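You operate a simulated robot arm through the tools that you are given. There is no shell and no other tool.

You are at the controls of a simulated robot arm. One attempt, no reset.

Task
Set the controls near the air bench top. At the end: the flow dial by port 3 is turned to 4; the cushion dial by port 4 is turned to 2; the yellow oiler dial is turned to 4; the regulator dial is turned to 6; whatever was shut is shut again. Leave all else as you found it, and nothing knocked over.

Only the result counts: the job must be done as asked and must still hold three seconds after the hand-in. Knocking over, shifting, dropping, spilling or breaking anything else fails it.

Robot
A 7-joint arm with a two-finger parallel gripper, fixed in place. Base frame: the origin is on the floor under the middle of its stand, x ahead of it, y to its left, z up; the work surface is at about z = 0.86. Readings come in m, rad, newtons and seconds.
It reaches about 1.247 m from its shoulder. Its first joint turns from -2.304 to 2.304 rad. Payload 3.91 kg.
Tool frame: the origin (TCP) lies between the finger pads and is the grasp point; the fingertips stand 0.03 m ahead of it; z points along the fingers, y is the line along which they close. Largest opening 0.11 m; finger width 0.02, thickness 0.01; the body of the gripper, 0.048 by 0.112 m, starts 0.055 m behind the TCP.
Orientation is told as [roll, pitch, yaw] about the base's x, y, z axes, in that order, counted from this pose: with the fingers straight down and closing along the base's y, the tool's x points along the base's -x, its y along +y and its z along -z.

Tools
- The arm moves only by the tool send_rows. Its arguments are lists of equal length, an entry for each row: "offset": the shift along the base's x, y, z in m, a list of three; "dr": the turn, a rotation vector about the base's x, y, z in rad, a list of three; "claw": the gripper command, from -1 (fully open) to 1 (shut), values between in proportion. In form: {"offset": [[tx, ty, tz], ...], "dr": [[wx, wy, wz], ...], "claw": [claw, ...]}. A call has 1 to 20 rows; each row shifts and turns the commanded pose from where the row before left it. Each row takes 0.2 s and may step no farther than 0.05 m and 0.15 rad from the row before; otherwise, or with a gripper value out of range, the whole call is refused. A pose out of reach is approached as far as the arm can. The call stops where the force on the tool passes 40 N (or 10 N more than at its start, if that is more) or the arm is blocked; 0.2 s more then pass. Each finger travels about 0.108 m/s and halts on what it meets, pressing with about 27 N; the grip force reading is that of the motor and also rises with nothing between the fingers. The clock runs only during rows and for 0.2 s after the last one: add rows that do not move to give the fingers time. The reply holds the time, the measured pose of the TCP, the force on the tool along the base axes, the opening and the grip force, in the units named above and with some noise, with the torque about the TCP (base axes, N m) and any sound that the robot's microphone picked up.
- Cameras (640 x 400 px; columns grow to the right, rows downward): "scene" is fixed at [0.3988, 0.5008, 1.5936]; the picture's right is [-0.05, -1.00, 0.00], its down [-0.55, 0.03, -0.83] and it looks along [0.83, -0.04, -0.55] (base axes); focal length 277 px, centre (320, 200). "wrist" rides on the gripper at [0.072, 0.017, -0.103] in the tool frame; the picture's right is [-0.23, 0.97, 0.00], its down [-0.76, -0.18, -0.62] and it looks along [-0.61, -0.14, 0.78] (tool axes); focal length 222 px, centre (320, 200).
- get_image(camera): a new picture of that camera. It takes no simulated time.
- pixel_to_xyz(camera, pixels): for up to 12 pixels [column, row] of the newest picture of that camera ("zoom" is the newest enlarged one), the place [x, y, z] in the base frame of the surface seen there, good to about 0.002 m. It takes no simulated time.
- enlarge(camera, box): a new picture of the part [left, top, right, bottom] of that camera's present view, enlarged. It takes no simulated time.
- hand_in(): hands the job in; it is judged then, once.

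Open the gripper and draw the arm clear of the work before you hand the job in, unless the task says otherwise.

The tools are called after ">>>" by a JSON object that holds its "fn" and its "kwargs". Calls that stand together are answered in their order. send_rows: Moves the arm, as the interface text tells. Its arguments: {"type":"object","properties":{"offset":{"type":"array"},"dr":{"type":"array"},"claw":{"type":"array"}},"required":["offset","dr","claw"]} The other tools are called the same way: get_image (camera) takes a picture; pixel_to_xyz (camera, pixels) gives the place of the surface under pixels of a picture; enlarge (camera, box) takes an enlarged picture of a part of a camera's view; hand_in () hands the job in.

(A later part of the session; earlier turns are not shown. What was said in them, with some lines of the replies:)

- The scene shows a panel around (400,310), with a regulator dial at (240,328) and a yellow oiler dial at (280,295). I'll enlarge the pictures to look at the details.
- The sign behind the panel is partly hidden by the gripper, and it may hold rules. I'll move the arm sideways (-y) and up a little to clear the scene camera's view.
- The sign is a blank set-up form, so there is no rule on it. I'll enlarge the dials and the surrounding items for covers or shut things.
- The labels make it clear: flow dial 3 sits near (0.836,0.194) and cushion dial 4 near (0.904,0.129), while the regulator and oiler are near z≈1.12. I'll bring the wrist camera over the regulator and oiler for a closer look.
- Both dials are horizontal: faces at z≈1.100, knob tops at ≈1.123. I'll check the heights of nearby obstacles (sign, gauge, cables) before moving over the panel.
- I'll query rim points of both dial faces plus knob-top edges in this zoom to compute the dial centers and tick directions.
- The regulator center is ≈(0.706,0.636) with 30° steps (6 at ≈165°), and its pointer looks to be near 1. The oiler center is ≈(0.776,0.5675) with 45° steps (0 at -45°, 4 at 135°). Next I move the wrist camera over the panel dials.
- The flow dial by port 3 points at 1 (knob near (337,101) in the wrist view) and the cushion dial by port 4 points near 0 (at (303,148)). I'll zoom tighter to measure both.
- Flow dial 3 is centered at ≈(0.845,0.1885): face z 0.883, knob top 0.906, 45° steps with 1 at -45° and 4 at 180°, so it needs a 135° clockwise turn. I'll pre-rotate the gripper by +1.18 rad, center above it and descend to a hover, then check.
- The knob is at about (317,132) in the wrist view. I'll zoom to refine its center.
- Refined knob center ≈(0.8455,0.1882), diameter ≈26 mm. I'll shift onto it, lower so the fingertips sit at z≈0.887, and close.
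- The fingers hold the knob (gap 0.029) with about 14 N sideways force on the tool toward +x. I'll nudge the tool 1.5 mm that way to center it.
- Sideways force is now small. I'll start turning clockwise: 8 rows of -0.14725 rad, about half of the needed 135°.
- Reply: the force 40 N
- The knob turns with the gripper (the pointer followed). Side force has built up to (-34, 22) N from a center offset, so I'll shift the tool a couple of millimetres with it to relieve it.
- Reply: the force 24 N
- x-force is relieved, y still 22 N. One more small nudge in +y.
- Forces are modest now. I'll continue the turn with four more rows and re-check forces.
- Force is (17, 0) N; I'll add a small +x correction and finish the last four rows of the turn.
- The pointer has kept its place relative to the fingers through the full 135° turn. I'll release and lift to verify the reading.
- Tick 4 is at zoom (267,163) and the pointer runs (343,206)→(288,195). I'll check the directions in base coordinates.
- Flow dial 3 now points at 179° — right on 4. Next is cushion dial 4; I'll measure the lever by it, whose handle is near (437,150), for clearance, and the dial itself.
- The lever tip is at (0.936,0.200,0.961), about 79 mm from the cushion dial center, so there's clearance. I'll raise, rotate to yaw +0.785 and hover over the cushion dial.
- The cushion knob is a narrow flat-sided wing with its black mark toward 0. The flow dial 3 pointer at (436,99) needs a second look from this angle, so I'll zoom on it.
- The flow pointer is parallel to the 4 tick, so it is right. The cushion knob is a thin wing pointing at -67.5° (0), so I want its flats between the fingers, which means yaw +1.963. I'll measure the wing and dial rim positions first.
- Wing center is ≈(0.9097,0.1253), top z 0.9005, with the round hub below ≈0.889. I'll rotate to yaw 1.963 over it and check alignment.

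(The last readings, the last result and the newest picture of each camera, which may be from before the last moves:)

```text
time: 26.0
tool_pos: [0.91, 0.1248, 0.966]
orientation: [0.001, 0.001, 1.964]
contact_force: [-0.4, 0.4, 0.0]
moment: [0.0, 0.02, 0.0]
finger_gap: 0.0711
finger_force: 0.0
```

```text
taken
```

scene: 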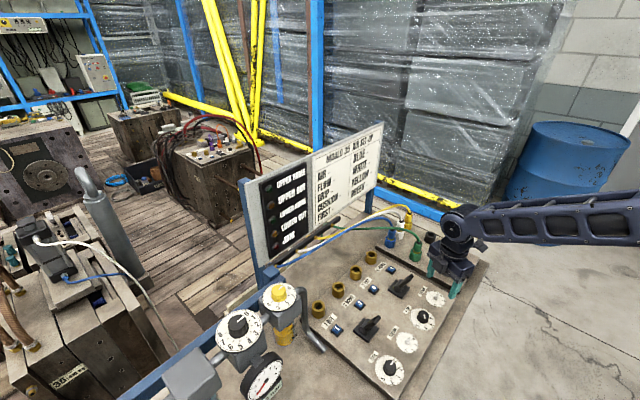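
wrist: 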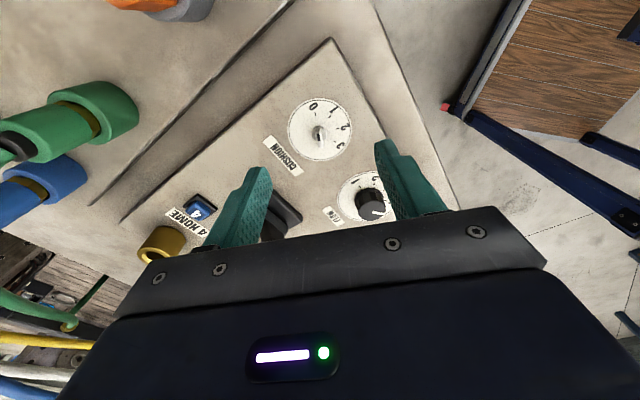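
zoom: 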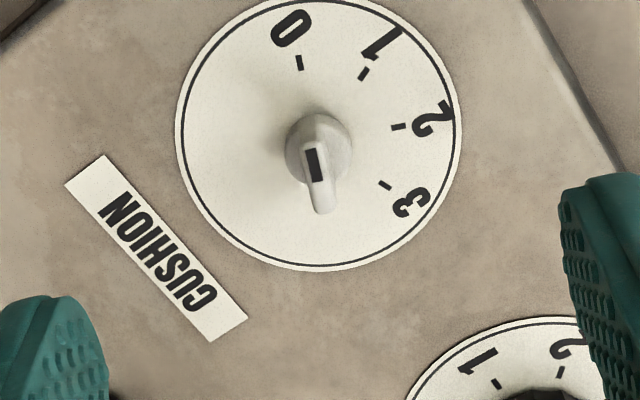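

The wing is aligned between the fingers (blade from (310,145) to (323,212) in the zoom). I'll descend to TCP z≈0.920 and close.

>>> {"fn": "send_rows", "kwargs": {"offset": [[0, 0, -0.02], [0, 0, -0.015], [0, 0, -0.012], [0, 0, 0], [0, 0, 0], [0, 0, 0], [0, 0, 0], [0, 0, 0]], "dr": [[0, 0, 0], [0, 0, 0], [0, 0, 0], [0, 0, 0], [0, 0, 0], [0, 0, 0], [0, 0, 0], [0, 0, 0]], "claw": [-0.3, -0.3, -0.3, 0.4, 0.7, 1, 1, 1]}}

>>> {"fn": "enlarge", "kwargs": {"camera": "wrist", "box": [260, 100, 380, 230]}}

```text
time: 27.8
tool_pos: [0.9101, 0.1241, 0.9214]
orientation: [0.001, -0.002, 1.961]
contact_force: [-0.5, -0.2, -0.7]
moment: [-0.36, -0.15, -0.2]
finger_gap: 0.0046
finger_force: 44.5
```

```text
3.08 times, centred on (320, 165) of wrist
```

zoom: 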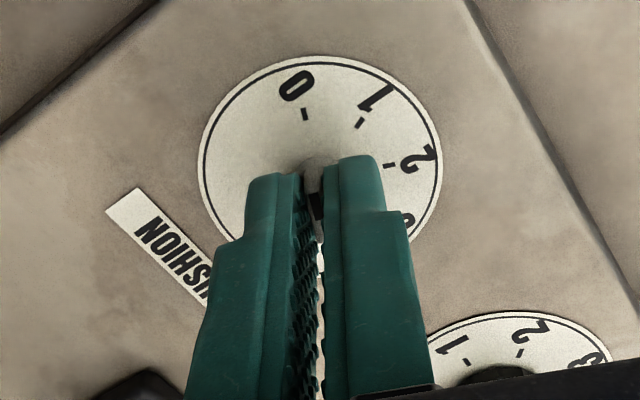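

Gripped cleanly (gap 4.6 mm, no side force). Turning clockwise by 6 of 11 rows at -0.1428 rad.

>>> {"fn": "send_rows", "kwargs": {"offset": [[0, 0, 0], [0, 0, 0], [0, 0, 0], [0, 0, 0], [0, 0, 0], [0, 0, 0]], "dr": [[0, 0, -0.1428], [0, 0, -0.1428], [0, 0, -0.1428], [0, 0, -0.1428], [0, 0, -0.1428], [0, 0, -0.1428]], "claw": [1, 1, 1, 1, 1, 1]}}

```text
time: 29.2
tool_pos: [0.9099, 0.1256, 0.9208]
orientation: [0.001, 0.001, 1.103]
contact_force: [-4.1, 0.8, -19.8]
moment: [0.24, -0.03, -0.02]
finger_gap: 0.0042
finger_force: 44.8
```

It turns with low lateral force; there's a -20 N vertical load, so I'll lower by 1 mm while finishing the remaining 5 rows.

>>> {"fn": "send_rows", "kwargs": {"offset": [[0, 0, -0.001], [0, 0, 0], [0, 0, 0], [0, 0, 0], [0, 0, 0], [0, 0, 0]], "dr": [[0, 0, -0.1428], [0, 0, -0.1428], [0, 0, -0.1428], [0, 0, -0.1428], [0, 0, -0.1428], [0, 0, 0]], "claw": [1, 1, 1, 1, 1, 1]}}

>>> {"fn": "enlarge", "kwargs": {"camera": "wrist", "box": [260, 100, 380, 230]}}

```text
time: 30.6
tool_pos: [0.91, 0.126, 0.9199]
orientation: [0.0, -0.001, 0.391]
contact_force: [-14.0, 3.7, -12.2]
moment: [0.36, -0.23, 0.0]
finger_gap: 0.0045
finger_force: 44.5
```

```text
3.08 times, centred on (320, 165) of wrist
```

zoom: 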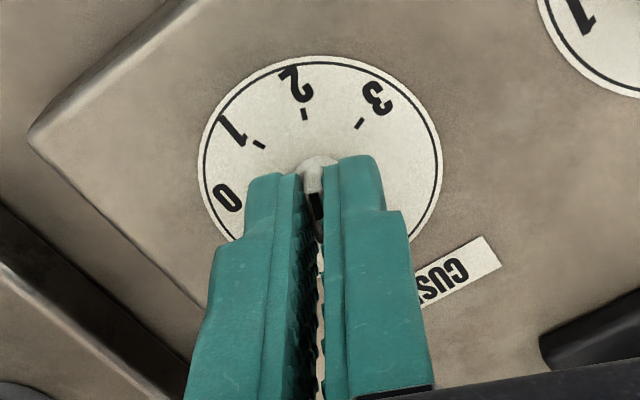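

The 2 tick now lines up exactly where the 0 tick was relative to the fingers. I'll release gently, lift and verify.

>>> {"fn": "send_rows", "kwargs": {"offset": [[0, 0, 0], [0, 0, 0], [0, 0, 0], [0, 0, 0], [0, 0, 0.02], [0, 0, 0.03], [0, 0, 0.03], [0, 0, 0]], "dr": [[0, 0, 0], [0, 0, 0], [0, 0, 0], [0, 0, 0], [0, 0, 0], [0, 0, 0], [0, 0, 0], [0, 0, 0]], "claw": [0.3, -0.3, -0.3, -0.3, -0.3, -0.3, -0.3, -0.3]}}

>>> {"fn": "enlarge", "kwargs": {"camera": "wrist", "box": [275, 90, 365, 180]}}

>>> {"fn": "enlarge", "kwargs": {"camera": "scene", "box": [395, 270, 475, 345]}}

```text
time: 32.4
tool_pos: [0.9108, 0.1248, 0.9999]
orientation: [0.0, 0.001, 0.391]
contact_force: [-0.6, 0.2, -0.2]
moment: [0.01, -0.03, 0.0]
finger_gap: 0.0715
finger_force: 0.0
```

```text
4.44 times, centred on (320, 135) of wrist
```

zoom: 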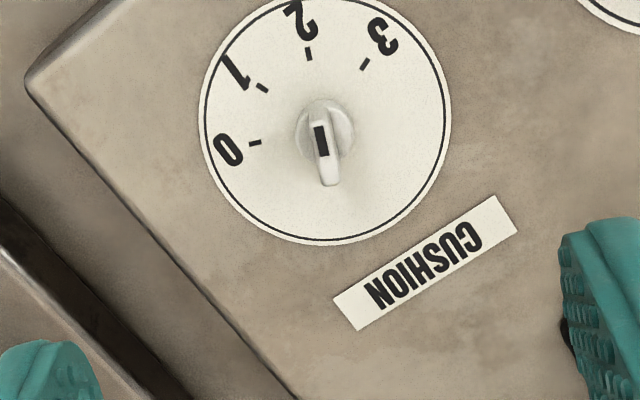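

```text
5.33 times, centred on (435, 308) of scene
```

zoom: 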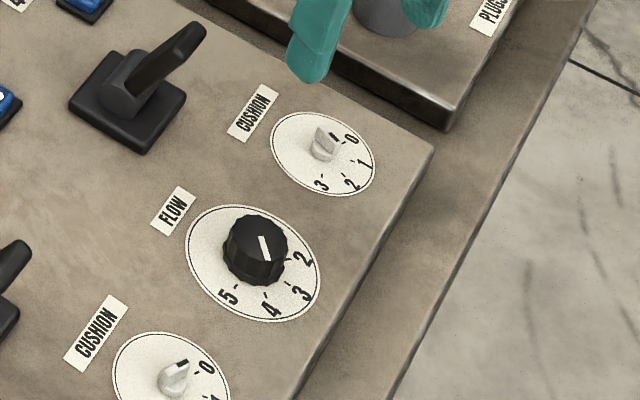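

Both panel dials read as wanted: flow at 4 and cushion at 2. Now for the oiler I'll check the obstacles around it: the sign, rail and bent rod.

>>> {"fn": "pixel_to_xyz", "kwargs": {"camera": "scene", "pixels": [[243, 186], [248, 225], [256, 262], [380, 130], [374, 188], [302, 288], [306, 295], [297, 290], [268, 285], [258, 283], [320, 158], [275, 270]]}}

>>> {"fn": "enlarge", "kwargs": {"camera": "scene", "box": [215, 250, 335, 360]}}

```text
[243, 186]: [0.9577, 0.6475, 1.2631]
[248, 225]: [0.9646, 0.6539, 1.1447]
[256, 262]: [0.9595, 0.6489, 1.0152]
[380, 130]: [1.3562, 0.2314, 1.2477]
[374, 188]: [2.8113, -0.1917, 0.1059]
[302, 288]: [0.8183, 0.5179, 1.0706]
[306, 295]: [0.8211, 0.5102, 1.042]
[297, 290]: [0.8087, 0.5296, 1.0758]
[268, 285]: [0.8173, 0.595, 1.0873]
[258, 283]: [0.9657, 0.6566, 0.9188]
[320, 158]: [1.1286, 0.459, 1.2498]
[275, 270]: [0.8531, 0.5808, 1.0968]
```

```text
3.64 times, centred on (275, 305) of scene
```

zoom: 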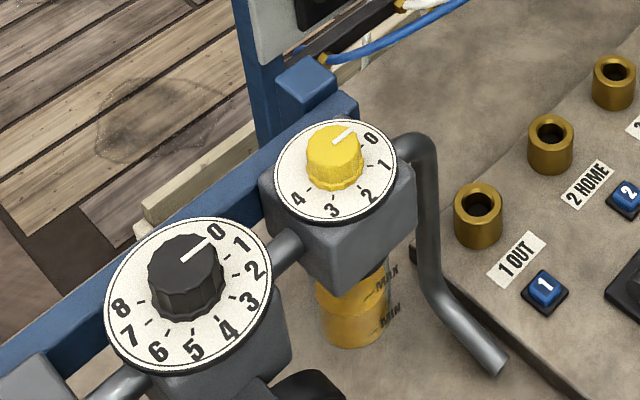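

Everything around the oiler is below its dial face and the sign is about 0.19 m away. I'll go up to z≈1.2, rotate to yaw 2.2 and traverse to above the oiler.

>>> {"fn": "send_rows", "kwargs": {"offset": [[0, 0, 0.04], [0, 0, 0.04], [0, 0, 0.04], [0, 0, 0.04], [0, 0, 0.04], [-0.01028, 0.03402, 0], [-0.01028, 0.03402, 0], [-0.01028, 0.03402, 0], [-0.01028, 0.03402, 0], [-0.01028, 0.03402, 0], [-0.01028, 0.03402, 0], [-0.01028, 0.03402, 0], [-0.01028, 0.03402, 0], [-0.01028, 0.03402, 0], [-0.01028, 0.03402, 0], [-0.01028, 0.03402, 0], [-0.01028, 0.03402, 0], [-0.01028, 0.03402, 0], [0, 0, 0]], "dr": [[0, 0, 0.13903], [0, 0, 0.13903], [0, 0, 0.13903], [0, 0, 0.13903], [0, 0, 0.13903], [0, 0, 0.13903], [0, 0, 0.13903], [0, 0, 0.13903], [0, 0, 0.13903], [0, 0, 0.13903], [0, 0, 0.13903], [0, 0, 0.13903], [0, 0, 0.13903], [0, 0, 0], [0, 0, 0], [0, 0, 0], [0, 0, 0], [0, 0, 0], [0, 0, 0]], "claw": [-0.3, -0.3, -0.3, -0.3, -0.3, -0.3, -0.3, -0.3, -0.3, -0.3, -0.3, -0.3, -0.3, -0.3, -0.3, -0.3, -0.3, -0.3, -0.3]}}

>>> {"fn": "get_image", "kwargs": {"camera": "wrist"}}

>>> {"fn": "enlarge", "kwargs": {"camera": "wrist", "box": [260, 75, 370, 175]}}

>>> {"fn": "get_image", "kwargs": {"camera": "scene"}}

```text
time: 36.4
tool_pos: [0.7759, 0.5661, 1.2002]
orientation: [0.002, -0.001, 2.198]
contact_force: [0.6, -0.1, 0.2]
moment: [0.01, -0.01, 0.0]
finger_gap: 0.0715
finger_force: 0.0
```

```text
taken
```

wrist: 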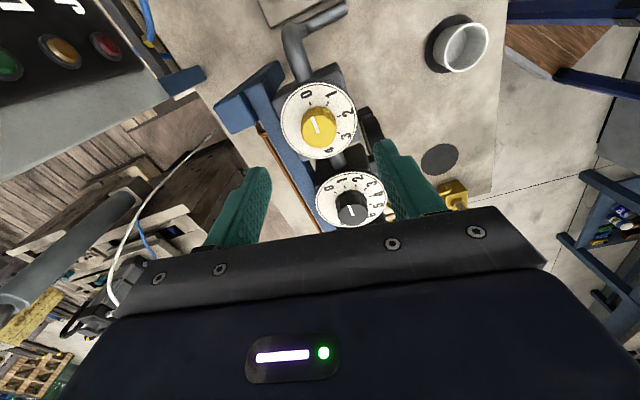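

```text
4.00 times, centred on (315, 125) of wrist
```

zoom: 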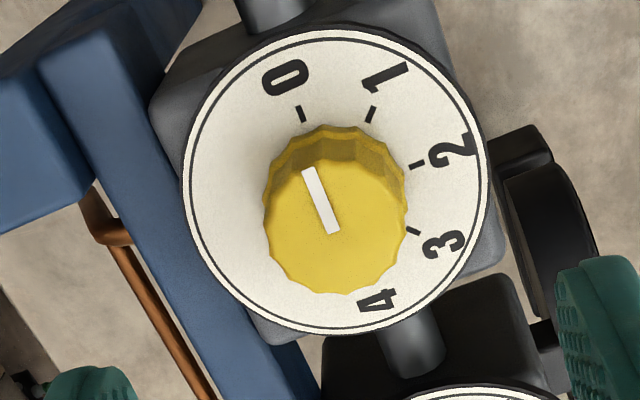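

```text
taken
```

scene: 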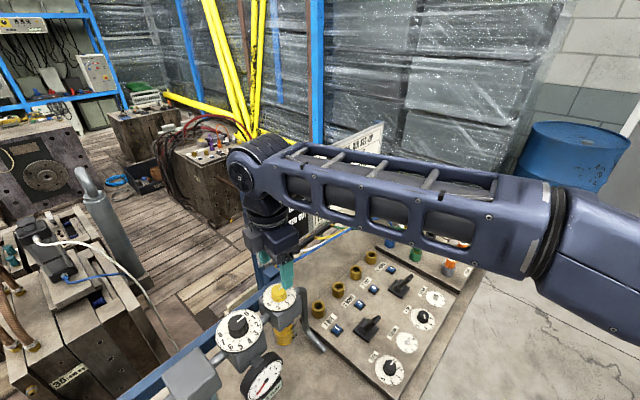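

The oiler knob is in view with its pointer at 0. I'll query rim and knob-edge points for the center and current angle.

>>> {"fn": "pixel_to_xyz", "kwargs": {"camera": "zoom", "pixels": [[334, 230], [308, 173], [270, 222], [402, 215], [325, 165], [345, 288], [187, 180], [486, 180], [330, 34], [345, 330], [302, 113], [372, 114]]}}

>>> {"fn": "pixel_to_xyz", "kwargs": {"camera": "zoom", "pixels": [[417, 165], [414, 230], [378, 301], [285, 77], [388, 78], [452, 150], [444, 244], [200, 110], [473, 250], [235, 300], [440, 70], [300, 280]]}}

```text
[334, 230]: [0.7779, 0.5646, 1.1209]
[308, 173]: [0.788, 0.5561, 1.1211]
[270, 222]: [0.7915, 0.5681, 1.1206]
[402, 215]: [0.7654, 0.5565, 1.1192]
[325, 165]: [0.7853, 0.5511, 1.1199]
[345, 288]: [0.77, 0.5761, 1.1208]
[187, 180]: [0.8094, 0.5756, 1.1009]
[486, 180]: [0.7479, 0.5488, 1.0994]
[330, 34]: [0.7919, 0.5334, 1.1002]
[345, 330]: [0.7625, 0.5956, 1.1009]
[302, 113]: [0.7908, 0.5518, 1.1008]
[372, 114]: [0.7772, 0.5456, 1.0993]
```

```text
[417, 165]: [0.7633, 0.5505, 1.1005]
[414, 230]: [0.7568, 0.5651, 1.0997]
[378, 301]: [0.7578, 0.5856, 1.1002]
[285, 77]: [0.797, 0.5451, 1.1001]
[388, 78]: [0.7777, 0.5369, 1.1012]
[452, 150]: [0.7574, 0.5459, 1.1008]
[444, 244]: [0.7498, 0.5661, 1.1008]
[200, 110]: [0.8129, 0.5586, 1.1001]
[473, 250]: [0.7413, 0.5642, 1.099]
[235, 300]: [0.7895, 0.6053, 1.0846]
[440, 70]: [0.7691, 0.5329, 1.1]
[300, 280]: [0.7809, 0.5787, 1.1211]
```

Best center estimate is (0.7775,0.565), with 0 at -45° as expected. I'll shift over it, lower to TCP z≈1.135 and close.

>>> {"fn": "send_rows", "kwargs": {"offset": [[0.0015, -0.0026, 0], [0, 0, -0.03], [0, 0, -0.02], [0, 0, -0.0144], [0, 0, 0], [0, 0, 0], [0, 0, 0], [0, 0, 0]], "dr": [[0, 0, 0], [0, 0, 0], [0, 0, 0], [0, 0, 0], [0, 0, 0], [0, 0, 0], [0, 0, 0], [0, 0, 0]], "claw": [-0.3, -0.3, -0.3, -0.3, -0.3, 1, 1, 1]}}

>>> {"fn": "enlarge", "kwargs": {"camera": "wrist", "box": [240, 90, 400, 230]}}

```text
time: 38.2
tool_pos: [0.7785, 0.565, 1.1366]
orientation: [-0.003, 0.0, 2.2]
contact_force: [20.4, 19.0, 2.1]
moment: [1.0, -0.67, -0.05]
finger_gap: 0.031
finger_force: 44.3
```

```text
2.86 times, centred on (320, 160) of wrist
```

zoom: 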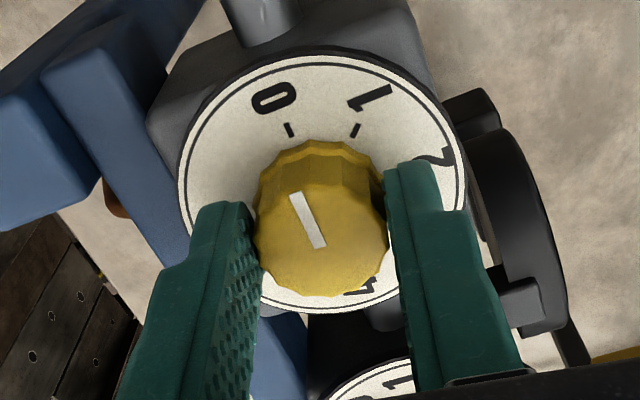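

Knob gripped (gap 0.031) with 28 N side force toward (+x,+y). I'll nudge the tool that way by ~1.8 mm.

>>> {"fn": "send_rows", "kwargs": {"offset": [[0.0008, 0.0006, 0], [0.0007, 0.0005, 0], [0, 0, 0]], "dr": [[0, 0, 0], [0, 0, 0], [0, 0, 0]], "claw": [1, 1, 1]}}

```text
time: 39.0
tool_pos: [0.779, 0.5646, 1.1361]
orientation: [0.002, 0.002, 2.2]
contact_force: [1.5, -2.1, 2.4]
moment: [-0.07, 0.5, 0.02]
finger_gap: 0.0306
finger_force: 44.8
```

Force is near zero. I'll turn clockwise in steps of 4 rows (-0.1496 rad each, 21 rows in total) and watch the side force.

>>> {"fn": "send_rows", "kwargs": {"offset": [[0, 0, 0], [0, 0, 0], [0, 0, 0], [0, 0, 0]], "dr": [[0, 0, -0.1496], [0, 0, -0.1496], [0, 0, -0.1496], [0, 0, -0.1496]], "claw": [1, 1, 1, 1]}}

```text
time: 40.0
tool_pos: [0.7778, 0.5635, 1.1369]
orientation: [0.003, 0.002, 1.599]
contact_force: [-17.5, -27.2, -4.6]
moment: [-1.23, 0.5, 0.03]
finger_gap: 0.0309
finger_force: 44.9
```

>>> {"fn": "send_rows", "kwargs": {"offset": [[-0.0006, -0.001, 0], [-0.0006, -0.0008, 0], [0, 0, 0]], "dr": [[0, 0, 0], [0, 0, 0], [0, 0, 0]], "claw": [1, 1, 1]}}

```text
time: 40.8
tool_pos: [0.7772, 0.5635, 1.1357]
orientation: [0.001, -0.001, 1.602]
contact_force: [-5.6, -3.1, -1.6]
moment: [-0.3, 0.05, 0.02]
finger_gap: 0.0312
finger_force: 44.8
```

Relieved to about 6 N. Next 4 rows of the turn.

>>> {"fn": "send_rows", "kwargs": {"offset": [[0, 0, 0], [0, 0, 0], [0, 0, 0], [0, 0, 0]], "dr": [[0, 0, -0.1496], [0, 0, -0.1496], [0, 0, -0.1496], [0, 0, -0.1496]], "claw": [1, 1, 1, 1]}}

```text
time: 41.8
tool_pos: [0.7775, 0.5642, 1.136]
orientation: [0.001, 0.001, 1.002]
contact_force: [-11.6, 7.0, -0.4]
moment: [1.02, -0.05, 0.02]
finger_gap: 0.0308
finger_force: 45.3
```

Forces are (-12, 7) N; I'll correct slightly with -0.7 mm x and +0.4 mm y and continue with 4 more rows.

>>> {"fn": "send_rows", "kwargs": {"offset": [[-0.0007, 0.0004, 0], [0, 0, 0], [0, 0, 0], [0, 0, 0]], "dr": [[0, 0, -0.1496], [0, 0, -0.1496], [0, 0, -0.1496], [0, 0, -0.1496]], "claw": [1, 1, 1, 1]}}

```text
time: 42.8
tool_pos: [0.7763, 0.566, 1.1365]
orientation: [0.0, -0.001, 0.405]
contact_force: [-14.4, 16.4, -0.7]
moment: [0.83, -0.63, 0.04]
finger_gap: 0.0307
finger_force: 45.0
```

Forces are (-14, 16) N, so I'll correct by -0.8 mm x and +1 mm y and continue 4 more rows.

>>> {"fn": "send_rows", "kwargs": {"offset": [[-0.0008, 0.001, 0], [0, 0, 0], [0, 0, 0], [0, 0, 0], [0, 0, 0]], "dr": [[0, 0, 0], [0, 0, -0.1496], [0, 0, -0.1496], [0, 0, -0.1496], [0, 0, -0.1496]], "claw": [1, 1, 1, 1, 1]}}

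>>> {"fn": "enlarge", "kwargs": {"camera": "wrist", "box": [240, 90, 400, 230]}}

```text
time: 44.0
tool_pos: [0.7759, 0.5657, 1.1368]
orientation: [0.0, -0.003, -0.196]
contact_force: [-2.6, 22.9, 4.0]
moment: [0.38, -0.93, 0.02]
finger_gap: 0.0307
finger_force: 45.1
```

```text
2.86 times, centred on (320, 160) of wrist
```

zoom: 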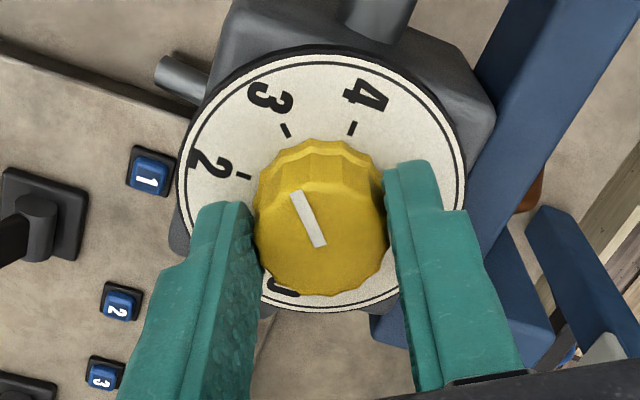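

The pointer now sits near 3 (tick at (287,130) in the zoom), as expected after 137°. I'll relieve the 23 N y-force and do the last 5 rows.

>>> {"fn": "send_rows", "kwargs": {"offset": [[0, 0.0013, 0], [0, 0, 0], [0, 0, 0], [0, 0, 0], [0, 0, 0], [0, 0, 0], [0, 0, 0]], "dr": [[0, 0, 0], [0, 0, -0.1496], [0, 0, -0.1496], [0, 0, -0.1496], [0, 0, -0.1496], [0, 0, -0.1496], [0, 0, 0]], "claw": [1, 1, 1, 1, 1, 1, 1]}}

>>> {"fn": "enlarge", "kwargs": {"camera": "wrist", "box": [240, 90, 400, 230]}}

```text
time: 45.6
tool_pos: [0.7771, 0.5671, 1.1351]
orientation: [0.002, 0.0, -0.943]
contact_force: [13.1, 27.3, 14.6]
moment: [0.15, -1.02, 0.2]
finger_gap: 0.0306
finger_force: 44.7
```

```text
2.86 times, centred on (320, 160) of wrist
```

zoom: 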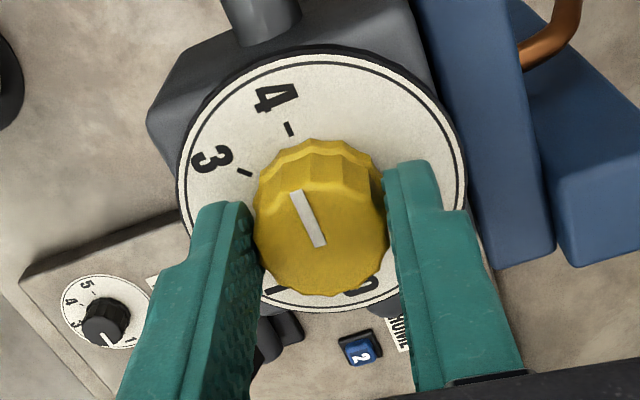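

Tick 4 is exactly where tick 0 was relative to the fingers. I'll relieve the side force, open, and lift to verify.

>>> {"fn": "send_rows", "kwargs": {"offset": [[0.0006, 0.0014, 0], [0, 0, 0], [0, 0, 0], [0, 0, 0], [0, 0, 0], [0, 0, 0.02], [0, 0, 0.03], [0, 0, 0.03], [0, 0, 0]], "dr": [[0, 0, 0], [0, 0, 0], [0, 0, 0], [0, 0, 0], [0, 0, 0], [0, 0, 0], [0, 0, 0], [0, 0, 0], [0, 0, 0]], "claw": [1, 0.3, -0.3, -0.3, -0.3, -0.3, -0.3, -0.3, -0.3]}}

>>> {"fn": "get_image", "kwargs": {"camera": "wrist"}}

>>> {"fn": "enlarge", "kwargs": {"camera": "wrist", "box": [260, 75, 370, 175]}}

>>> {"fn": "enlarge", "kwargs": {"camera": "scene", "box": [195, 260, 315, 370]}}

```text
time: 47.6
tool_pos: [0.7751, 0.5688, 1.2175]
orientation: [0.0, 0.0, -0.941]
contact_force: [-0.6, -0.3, -0.1]
moment: [0.02, 0.0, -0.01]
finger_gap: 0.0715
finger_force: 0.0
```

```text
taken
```

wrist: 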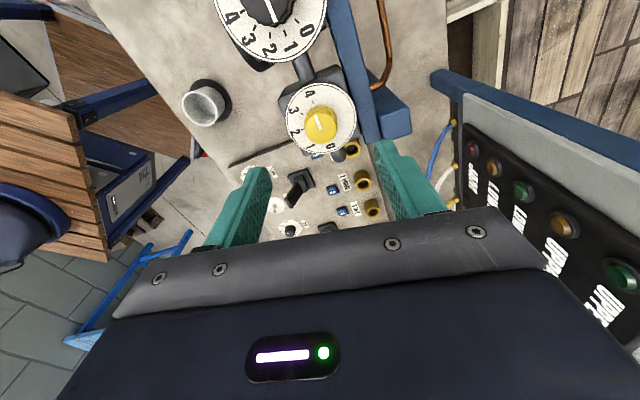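

```text
4.00 times, centred on (315, 125) of wrist
```

zoom: 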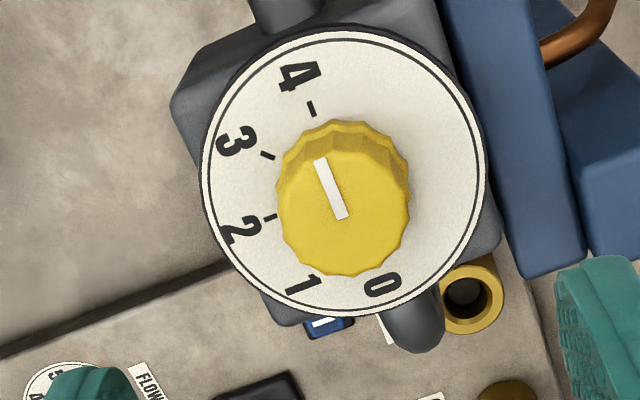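

```text
3.64 times, centred on (255, 315) of scene
```

zoom: 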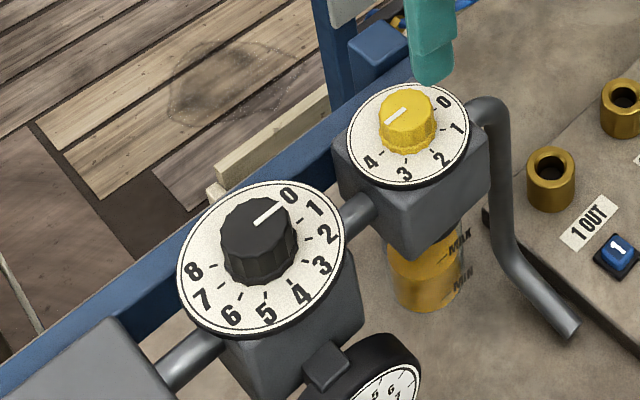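

The pointer direction matches the 4 tick by eye; I'll confirm in coordinates.

>>> {"fn": "pixel_to_xyz", "kwargs": {"camera": "zoom", "pixels": [[342, 211], [322, 165], [312, 109], [268, 156], [270, 217], [380, 286], [303, 75]]}}

>>> {"fn": "enlarge", "kwargs": {"camera": "wrist", "box": [200, 0, 340, 80]}}

```text
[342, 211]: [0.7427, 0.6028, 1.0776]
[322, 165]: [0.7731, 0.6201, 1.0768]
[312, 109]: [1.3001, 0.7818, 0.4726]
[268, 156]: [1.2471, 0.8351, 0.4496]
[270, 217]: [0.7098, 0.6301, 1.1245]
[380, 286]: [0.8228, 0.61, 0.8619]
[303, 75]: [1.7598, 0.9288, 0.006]
```

```text
4.57 times, centred on (270, 40) of wrist
```

zoom: 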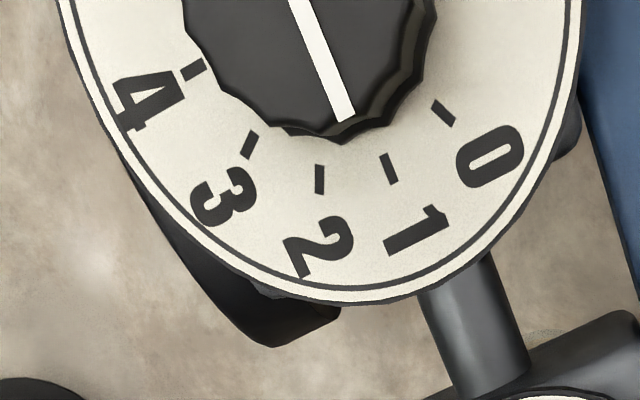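

That query hit the scene zoom instead; I'll redo it on a wrist zoom. The other zoom shows the regulator pointer parallel to the 1 tick, so it starts at 1.

>>> {"fn": "enlarge", "kwargs": {"camera": "wrist", "box": [260, 75, 370, 175]}}

>>> {"fn": "pixel_to_xyz", "kwargs": {"camera": "zoom", "pixels": [[342, 211], [322, 165], [312, 109], [268, 156], [270, 217], [380, 286], [303, 75]]}}

```text
4.00 times, centred on (315, 125) of wrist
```

zoom: 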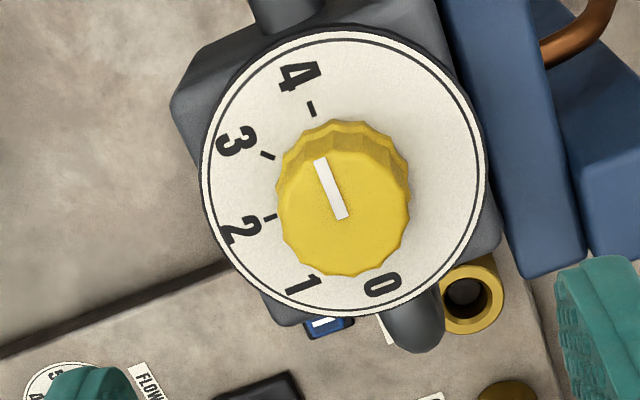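

```text
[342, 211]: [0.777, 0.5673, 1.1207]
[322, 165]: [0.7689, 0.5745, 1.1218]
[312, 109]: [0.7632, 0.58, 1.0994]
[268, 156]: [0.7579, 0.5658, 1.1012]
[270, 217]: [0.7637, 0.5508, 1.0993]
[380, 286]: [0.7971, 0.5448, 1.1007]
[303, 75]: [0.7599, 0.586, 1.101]
```

The oiler reads 4 (pointer at ≈137° against a 135° target). Now I move to the regulator at ≈(0.706,0.636) with yaw 1.9, ready for the 150° clockwise turn from 1 to 6.

>>> {"fn": "send_rows", "kwargs": {"offset": [[-0.00373, 0.00356, 0], [-0.00373, 0.00356, 0], [-0.00373, 0.00356, 0], [-0.00373, 0.00356, 0], [-0.00373, 0.00356, 0], [-0.00373, 0.00356, 0], [-0.00373, 0.00356, 0], [-0.00373, 0.00356, 0], [-0.00373, 0.00356, 0], [-0.00373, 0.00356, 0], [-0.00373, 0.00356, 0], [-0.00373, 0.00356, 0], [-0.00373, 0.00356, 0], [-0.00373, 0.00356, 0], [-0.00373, 0.00356, 0], [-0.00373, 0.00356, 0], [-0.00373, 0.00356, 0], [-0.00373, 0.00356, 0], [-0.00373, 0.00356, 0], [0, 0, 0]], "dr": [[0, 0, 0.14956], [0, 0, 0.14956], [0, 0, 0.14956], [0, 0, 0.14956], [0, 0, 0.14956], [0, 0, 0.14956], [0, 0, 0.14956], [0, 0, 0.14956], [0, 0, 0.14956], [0, 0, 0.14956], [0, 0, 0.14956], [0, 0, 0.14956], [0, 0, 0.14956], [0, 0, 0.14956], [0, 0, 0.14956], [0, 0, 0.14956], [0, 0, 0.14956], [0, 0, 0.14956], [0, 0, 0.14956], [0, 0, 0]], "claw": [-0.3, -0.3, -0.3, -0.3, -0.3, -0.3, -0.3, -0.3, -0.3, -0.3, -0.3, -0.3, -0.3, -0.3, -0.3, -0.3, -0.3, -0.3, -0.3, -0.3]}}

>>> {"fn": "get_image", "kwargs": {"camera": "wrist"}}

>>> {"fn": "get_image", "kwargs": {"camera": "scene"}}

>>> {"fn": "enlarge", "kwargs": {"camera": "wrist", "box": [260, 75, 370, 175]}}

```text
time: 51.8
tool_pos: [0.7067, 0.6347, 1.2154]
orientation: [0.0, -0.002, 1.904]
contact_force: [-0.6, 0.0, 0.2]
moment: [0.02, -0.03, 0.0]
finger_gap: 0.0715
finger_force: 0.0
```

```text
taken
```

wrist: 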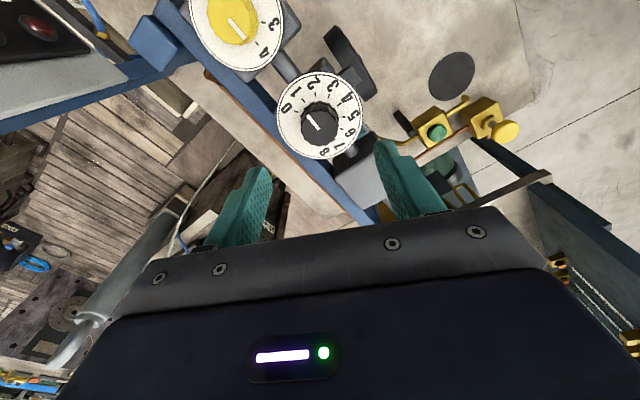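

```text
taken
```

scene: 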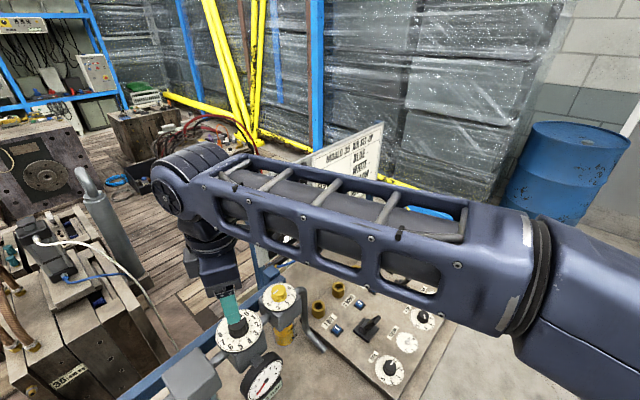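

```text
4.00 times, centred on (315, 125) of wrist
```

zoom: 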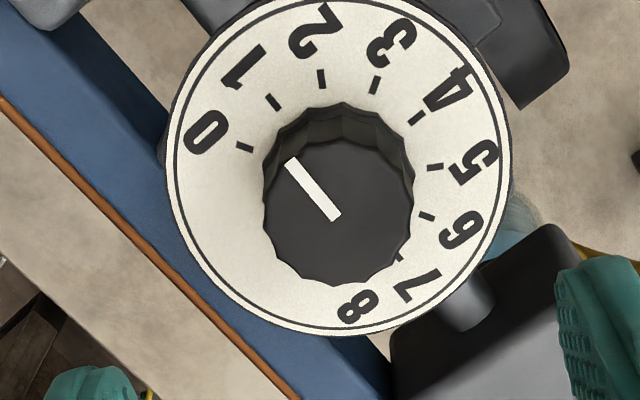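

I'll measure regulator rim, tick and pointer positions from here.

>>> {"fn": "pixel_to_xyz", "kwargs": {"camera": "zoom", "pixels": [[337, 214], [293, 166], [273, 102], [244, 147], [321, 78], [374, 85], [417, 118], [435, 167], [427, 217], [267, 210], [409, 215], [335, 283]]}}

>>> {"fn": "pixel_to_xyz", "kwargs": {"camera": "zoom", "pixels": [[170, 160], [507, 180], [330, 4], [335, 333], [205, 132], [460, 232], [357, 307], [390, 42], [340, 150], [398, 256], [340, 217], [300, 155]]}}

```text
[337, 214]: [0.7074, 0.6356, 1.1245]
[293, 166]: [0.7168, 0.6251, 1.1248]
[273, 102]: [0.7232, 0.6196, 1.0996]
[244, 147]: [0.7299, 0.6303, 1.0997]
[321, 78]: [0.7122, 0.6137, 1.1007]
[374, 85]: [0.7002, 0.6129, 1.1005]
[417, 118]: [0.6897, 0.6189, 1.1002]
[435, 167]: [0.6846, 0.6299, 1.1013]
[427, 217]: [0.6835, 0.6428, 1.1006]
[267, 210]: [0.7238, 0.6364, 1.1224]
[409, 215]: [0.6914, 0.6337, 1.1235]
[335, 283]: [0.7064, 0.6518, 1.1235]
```

```text
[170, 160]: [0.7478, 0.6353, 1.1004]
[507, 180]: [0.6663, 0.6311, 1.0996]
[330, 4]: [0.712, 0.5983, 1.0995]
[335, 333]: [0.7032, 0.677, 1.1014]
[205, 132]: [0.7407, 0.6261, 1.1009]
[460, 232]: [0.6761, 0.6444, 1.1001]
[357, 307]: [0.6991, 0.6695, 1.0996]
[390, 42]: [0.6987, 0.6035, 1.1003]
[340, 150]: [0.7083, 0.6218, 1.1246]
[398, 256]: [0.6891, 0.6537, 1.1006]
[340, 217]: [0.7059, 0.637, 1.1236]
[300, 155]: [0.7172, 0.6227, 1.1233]
```

Regulator center ≈(0.7068,0.6363), with pointer at 1 (-45°) and 6 at 165°. I'll lower to TCP z 1.135 and grip.

>>> {"fn": "send_rows", "kwargs": {"offset": [[0.0008, 0.0003, -0.02], [0, 0, -0.03], [0, 0, -0.02], [0, 0, -0.01], [0, 0, 0], [0, 0, 0], [0, 0, 0], [0, 0, 0]], "dr": [[0, 0, 0], [0, 0, 0], [0, 0, 0], [0, 0, 0], [0, 0, 0], [0, 0, 0], [0, 0, 0], [0, 0, 0]], "claw": [-0.3, -0.3, -0.3, -0.3, -0.3, 1, 1, 1]}}

>>> {"fn": "enlarge", "kwargs": {"camera": "wrist", "box": [240, 90, 400, 230]}}

```text
time: 53.6
tool_pos: [0.7082, 0.6364, 1.1348]
orientation: [0.001, 0.001, 1.901]
contact_force: [-9.4, -6.2, -3.8]
moment: [-0.24, 0.33, -0.01]
finger_gap: 0.0356
finger_force: 45.0
```

```text
2.86 times, centred on (320, 160) of wrist
```

zoom: 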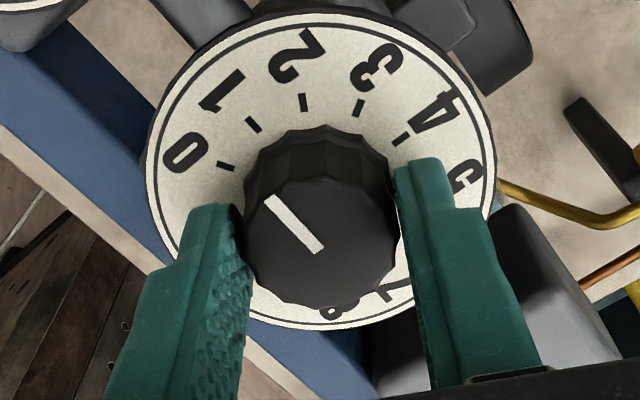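

Good grip (gap 0.0356, about 11 N side force). I'll nudge slightly and turn the first 4 of 18 rows at -0.14544 rad.

>>> {"fn": "send_rows", "kwargs": {"offset": [[-0.0006, -0.0004, 0], [0, 0, 0], [0, 0, 0], [0, 0, 0], [0, 0, 0]], "dr": [[0, 0, 0], [0, 0, -0.14544], [0, 0, -0.14544], [0, 0, -0.14544], [0, 0, -0.14544]], "claw": [1, 1, 1, 1, 1]}}

```text
time: 54.8
tool_pos: [0.7055, 0.6358, 1.1351]
orientation: [0.0, 0.001, 1.318]
contact_force: [-2.9, 2.2, -14.5]
moment: [0.37, -0.24, -0.01]
finger_gap: 0.0355
finger_force: 44.9
```

Forces are small. I'll turn another 5 rows.

>>> {"fn": "send_rows", "kwargs": {"offset": [[0, 0, 0], [0, 0, 0], [0, 0, 0], [0, 0, 0], [0, 0, 0]], "dr": [[0, 0, -0.14544], [0, 0, -0.14544], [0, 0, -0.14544], [0, 0, -0.14544], [0, 0, -0.14544]], "claw": [1, 1, 1, 1, 1]}}

>>> {"fn": "enlarge", "kwargs": {"camera": "wrist", "box": [240, 90, 400, 230]}}

```text
time: 56.0
tool_pos: [0.707, 0.6365, 1.1353]
orientation: [-0.001, 0.0, 0.588]
contact_force: [-6.3, 1.1, -11.0]
moment: [-0.22, 0.17, -0.01]
finger_gap: 0.0356
finger_force: 45.2
```

```text
2.86 times, centred on (320, 160) of wrist
```

zoom: 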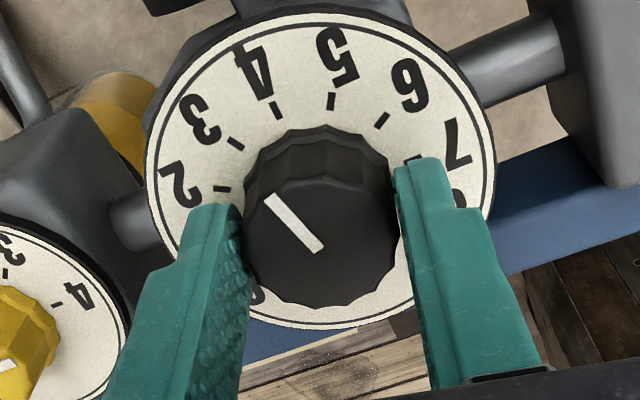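

The knob follows with no slip and is now at about 3.5. I'll turn the next 5 rows.

>>> {"fn": "send_rows", "kwargs": {"offset": [[0, 0, 0], [0, 0, 0], [0, 0, 0], [0, 0, 0], [0, 0, 0]], "dr": [[0, 0, -0.14544], [0, 0, -0.14544], [0, 0, -0.14544], [0, 0, -0.14544], [0, 0, -0.14544]], "claw": [1, 1, 1, 1, 1]}}

```text
time: 57.2
tool_pos: [0.7061, 0.6366, 1.1354]
orientation: [0.002, 0.0, -0.136]
contact_force: [-5.9, 5.0, -11.4]
moment: [-0.08, 0.44, 0.02]
finger_gap: 0.0354
finger_force: 44.9
```

Still gentle forces; the final 4 rows of the turn.

>>> {"fn": "send_rows", "kwargs": {"offset": [[0, 0, 0], [0, 0, 0], [0, 0, 0], [0, 0, 0], [0, 0, 0]], "dr": [[0, 0, -0.14544], [0, 0, -0.14544], [0, 0, -0.14544], [0, 0, -0.14544], [0, 0, 0]], "claw": [1, 1, 1, 1, 1]}}

>>> {"fn": "enlarge", "kwargs": {"camera": "wrist", "box": [240, 90, 400, 230]}}

```text
time: 58.4
tool_pos: [0.7069, 0.6362, 1.1369]
orientation: [0.001, 0.0, -0.717]
contact_force: [0.6, 10.5, -6.5]
moment: [0.34, -0.14, -0.03]
finger_gap: 0.0356
finger_force: 45.7
```

```text
2.86 times, centred on (320, 160) of wrist
```

zoom: 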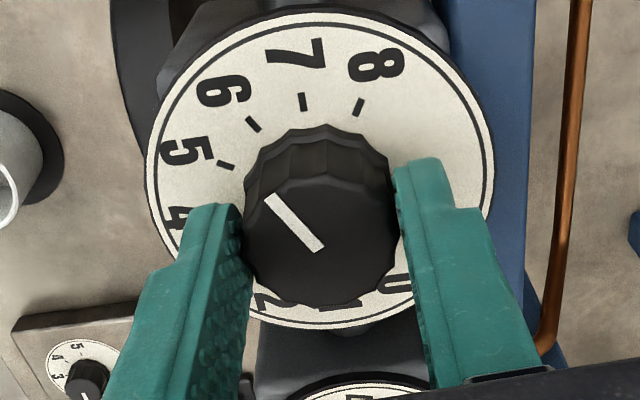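

Tick 6 at (253,124) is exactly where tick 1 was relative to the fingers. I'll release, lift and verify.

>>> {"fn": "send_rows", "kwargs": {"offset": [[0, 0, 0], [0, 0, 0], [0, 0, 0], [0, 0, 0], [0, 0, 0.02], [0, 0, 0.03], [0, 0, 0.03], [0, 0, 0]], "dr": [[0, 0, 0], [0, 0, 0], [0, 0, 0], [0, 0, 0], [0, 0, 0], [0, 0, 0], [0, 0, 0], [0, 0, 0]], "claw": [0.3, -0.3, -0.3, -0.3, -0.3, -0.3, -0.3, -0.3]}}

>>> {"fn": "get_image", "kwargs": {"camera": "wrist"}}

>>> {"fn": "enlarge", "kwargs": {"camera": "scene", "box": [180, 270, 320, 400]}}

>>> {"fn": "enlarge", "kwargs": {"camera": "wrist", "box": [260, 75, 370, 175]}}

>>> {"fn": "pixel_to_xyz", "kwargs": {"camera": "zoom", "pixels": [[337, 214], [293, 166], [273, 102]]}}

```text
time: 60.2
tool_pos: [0.708, 0.6353, 1.216]
orientation: [0.001, 0.0, -0.714]
contact_force: [1.2, 0.8, 0.8]
moment: [0.0, 0.03, 0.01]
finger_gap: 0.0711
finger_force: 0.1
```

```text
taken
```

wrist: 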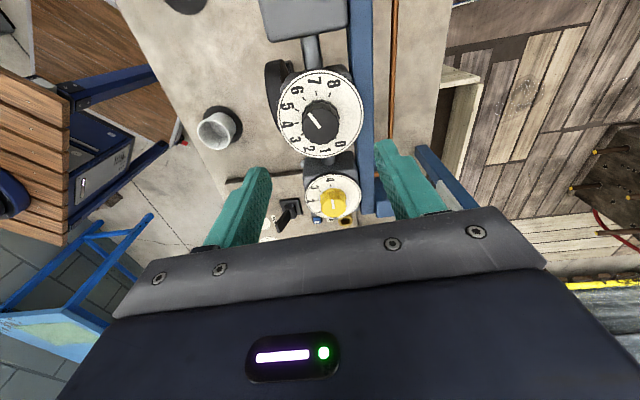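

```text
3.08 times, centred on (250, 335) of scene
```

zoom: 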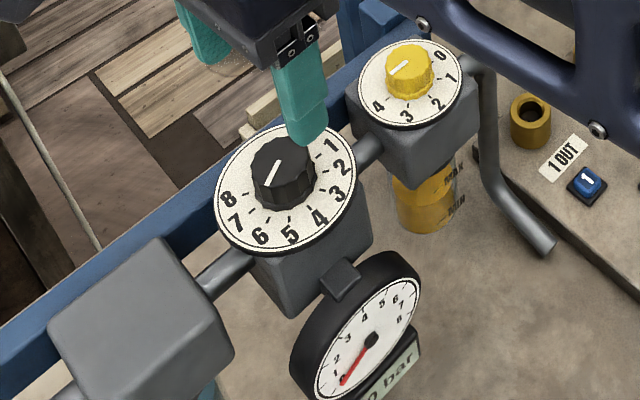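

```text
4.00 times, centred on (315, 125) of wrist
```

zoom: 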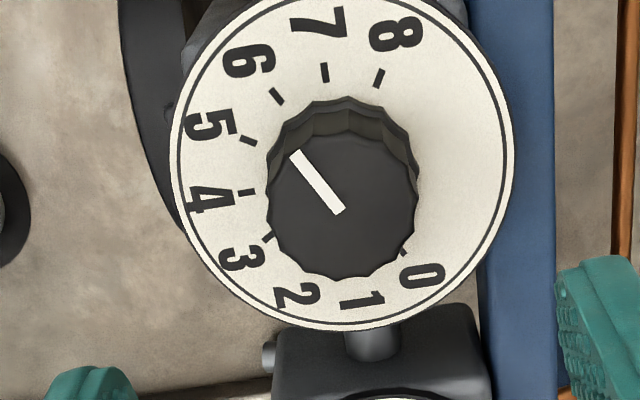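

```text
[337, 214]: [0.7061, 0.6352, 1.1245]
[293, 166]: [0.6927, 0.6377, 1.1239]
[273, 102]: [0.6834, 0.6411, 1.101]
```

The regulator pointer is parallel to the 6 tick (277,97). Now I open the gripper and draw the arm up and away, back toward the earlier clear pose.

>>> {"fn": "send_rows", "kwargs": {"offset": [[0, 0, 0.045], [0, 0, 0.045], [0, 0, 0.045], [0, 0, 0.045], [-0.01, 0, 0.045], [-0.01, -0.045, 0], [-0.01, -0.045, 0], [-0.01, -0.045, 0], [-0.01, -0.045, 0], [-0.01, -0.045, 0], [-0.01, -0.045, 0], [-0.01, -0.045, 0], [-0.01, -0.045, 0], [-0.01, -0.045, 0], [-0.01, -0.045, 0], [-0.01, -0.045, 0], [-0.01, -0.045, 0], [-0.01, -0.045, 0], [0, 0, 0]], "dr": [[0, 0, 0], [0, 0, 0.1], [0, 0, 0.1], [0, 0, 0.1], [0, 0, 0.1], [0, 0, 0.1], [0, 0, 0.1], [0, 0, 0.118], [0, 0, 0], [0, 0, 0], [0, 0, 0], [0, 0, 0], [0, 0, 0], [0, 0, 0], [0, 0, 0], [0, 0, 0], [0, 0, 0], [0, 0, 0], [0, 0, 0]], "claw": [-0.3, -0.3, -0.3, -0.3, -1, -1, -1, -1, -1, -1, -1, -1, -1, -1, -1, -1, -1, -1, -1]}}

>>> {"fn": "get_image", "kwargs": {"camera": "scene"}}

>>> {"fn": "enlarge", "kwargs": {"camera": "scene", "box": [300, 230, 500, 400]}}

>>> {"fn": "enlarge", "kwargs": {"camera": "scene", "box": [200, 260, 320, 370]}}

>>> {"fn": "enlarge", "kwargs": {"camera": "scene", "box": [380, 270, 470, 360]}}

```text
time: 64.2
tool_pos: [0.5629, 0.0113, 1.3966]
orientation: [0.001, -0.001, 0.002]
contact_force: [0.0, -0.7, 1.0]
moment: [0.0, 0.0, -0.01]
finger_gap: 0.11
finger_force: 0.0
out of reach, approached as far as the arm can: row 4, 5
```

```text
taken
```

scene: 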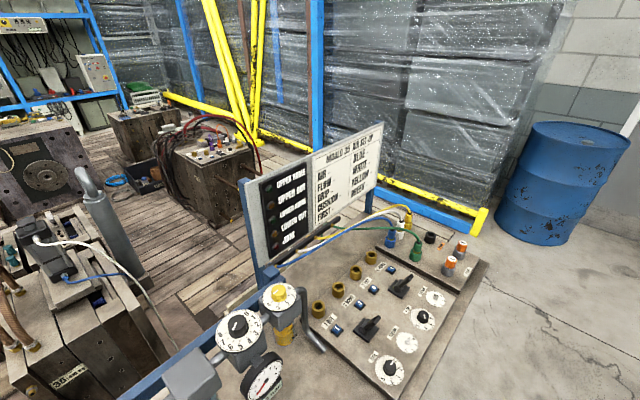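

```text
2.35 times, centred on (400, 315) of scene
```

zoom: 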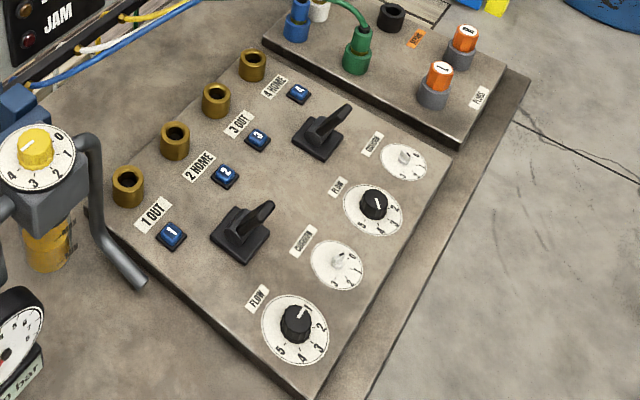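

```text
3.64 times, centred on (260, 315) of scene
```

zoom: 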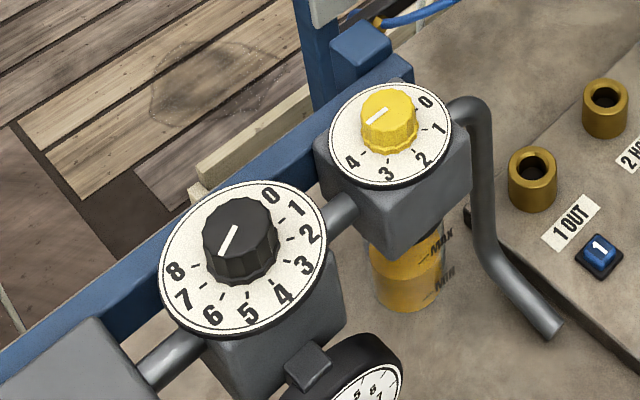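

```text
4.44 times, centred on (425, 315) of scene
```

zoom: 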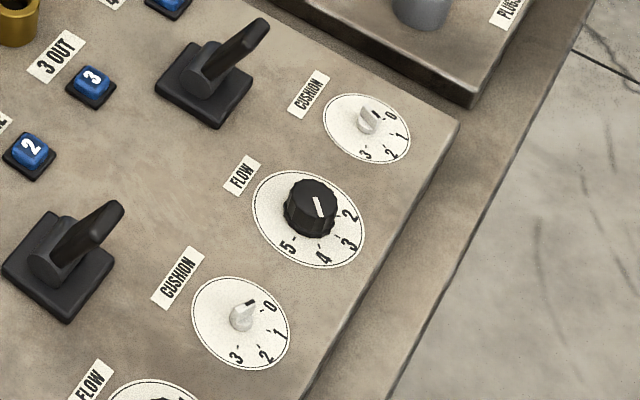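

Everything else looks as at the start. I'll zoom tightly on the cushion dial 4 to be sure of its pointer side.

>>> {"fn": "enlarge", "kwargs": {"camera": "scene", "box": [420, 285, 450, 310]}}

>>> {"fn": "enlarge", "kwargs": {"camera": "scene", "box": [392, 330, 422, 356]}}

>>> {"fn": "get_image", "kwargs": {"camera": "wrist"}}

```text
16.00 times, centred on (435, 298) of scene
```

zoom: 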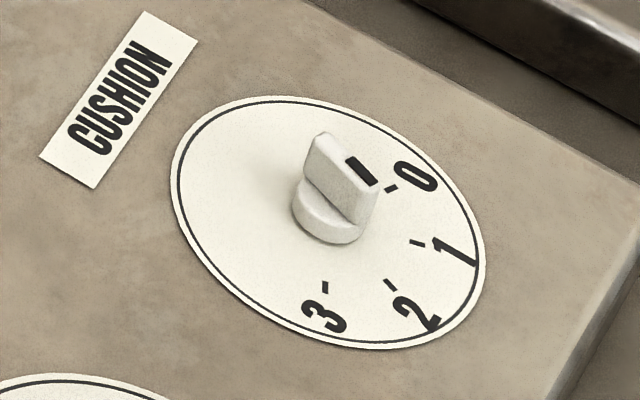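

```text
15.38 times, centred on (407, 343) of scene
```

zoom: 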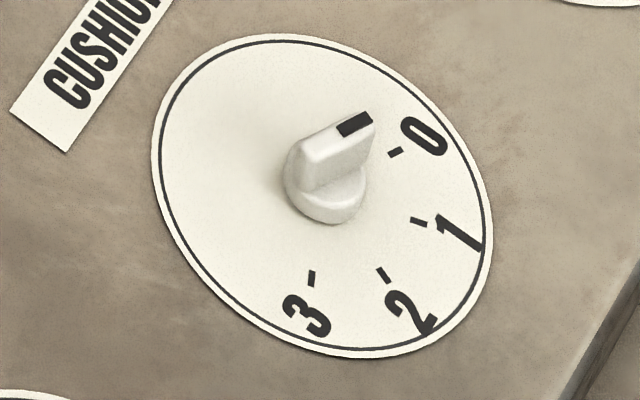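

```text
taken
```

wrist: 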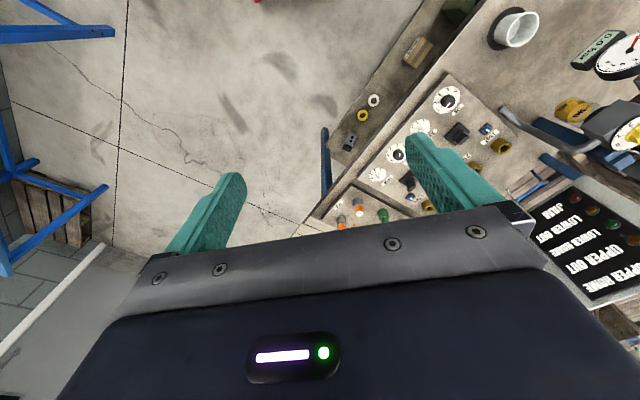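

The cushion 4 mark points lower-right, parallel to the direction of tick 2. The flow dial is at 4, the oiler at 4 and the regulator at 6; nothing else has moved, the gripper is open and the arm is clear, so I hand the job in.

>>> {"fn": "hand_in", "kwargs": {}}

```text
The job is handed in.
```

I set all four dials and handed in the job. The result of the judging hasn't come back.

| Dial | Before | Now |
|---|---|---|
| Flow dial by port 3 | 1 | 4 |
| Cushion dial by port 4 | 0 | 2 |
| Yellow oiler dial | 0 | 4 |
| Regulator dial | 1 | 6 |

After each turn I let go, lifted clear and checked the pointer against its number on camera; all four lined up. None of the dials had a cover, and I opened nothing, so there was nothing to shut again. The gauge still reads 0.0 bar.

The last pictures showed nothing else moved or knocked over. The gripper is open and the arm is clear of the bench.
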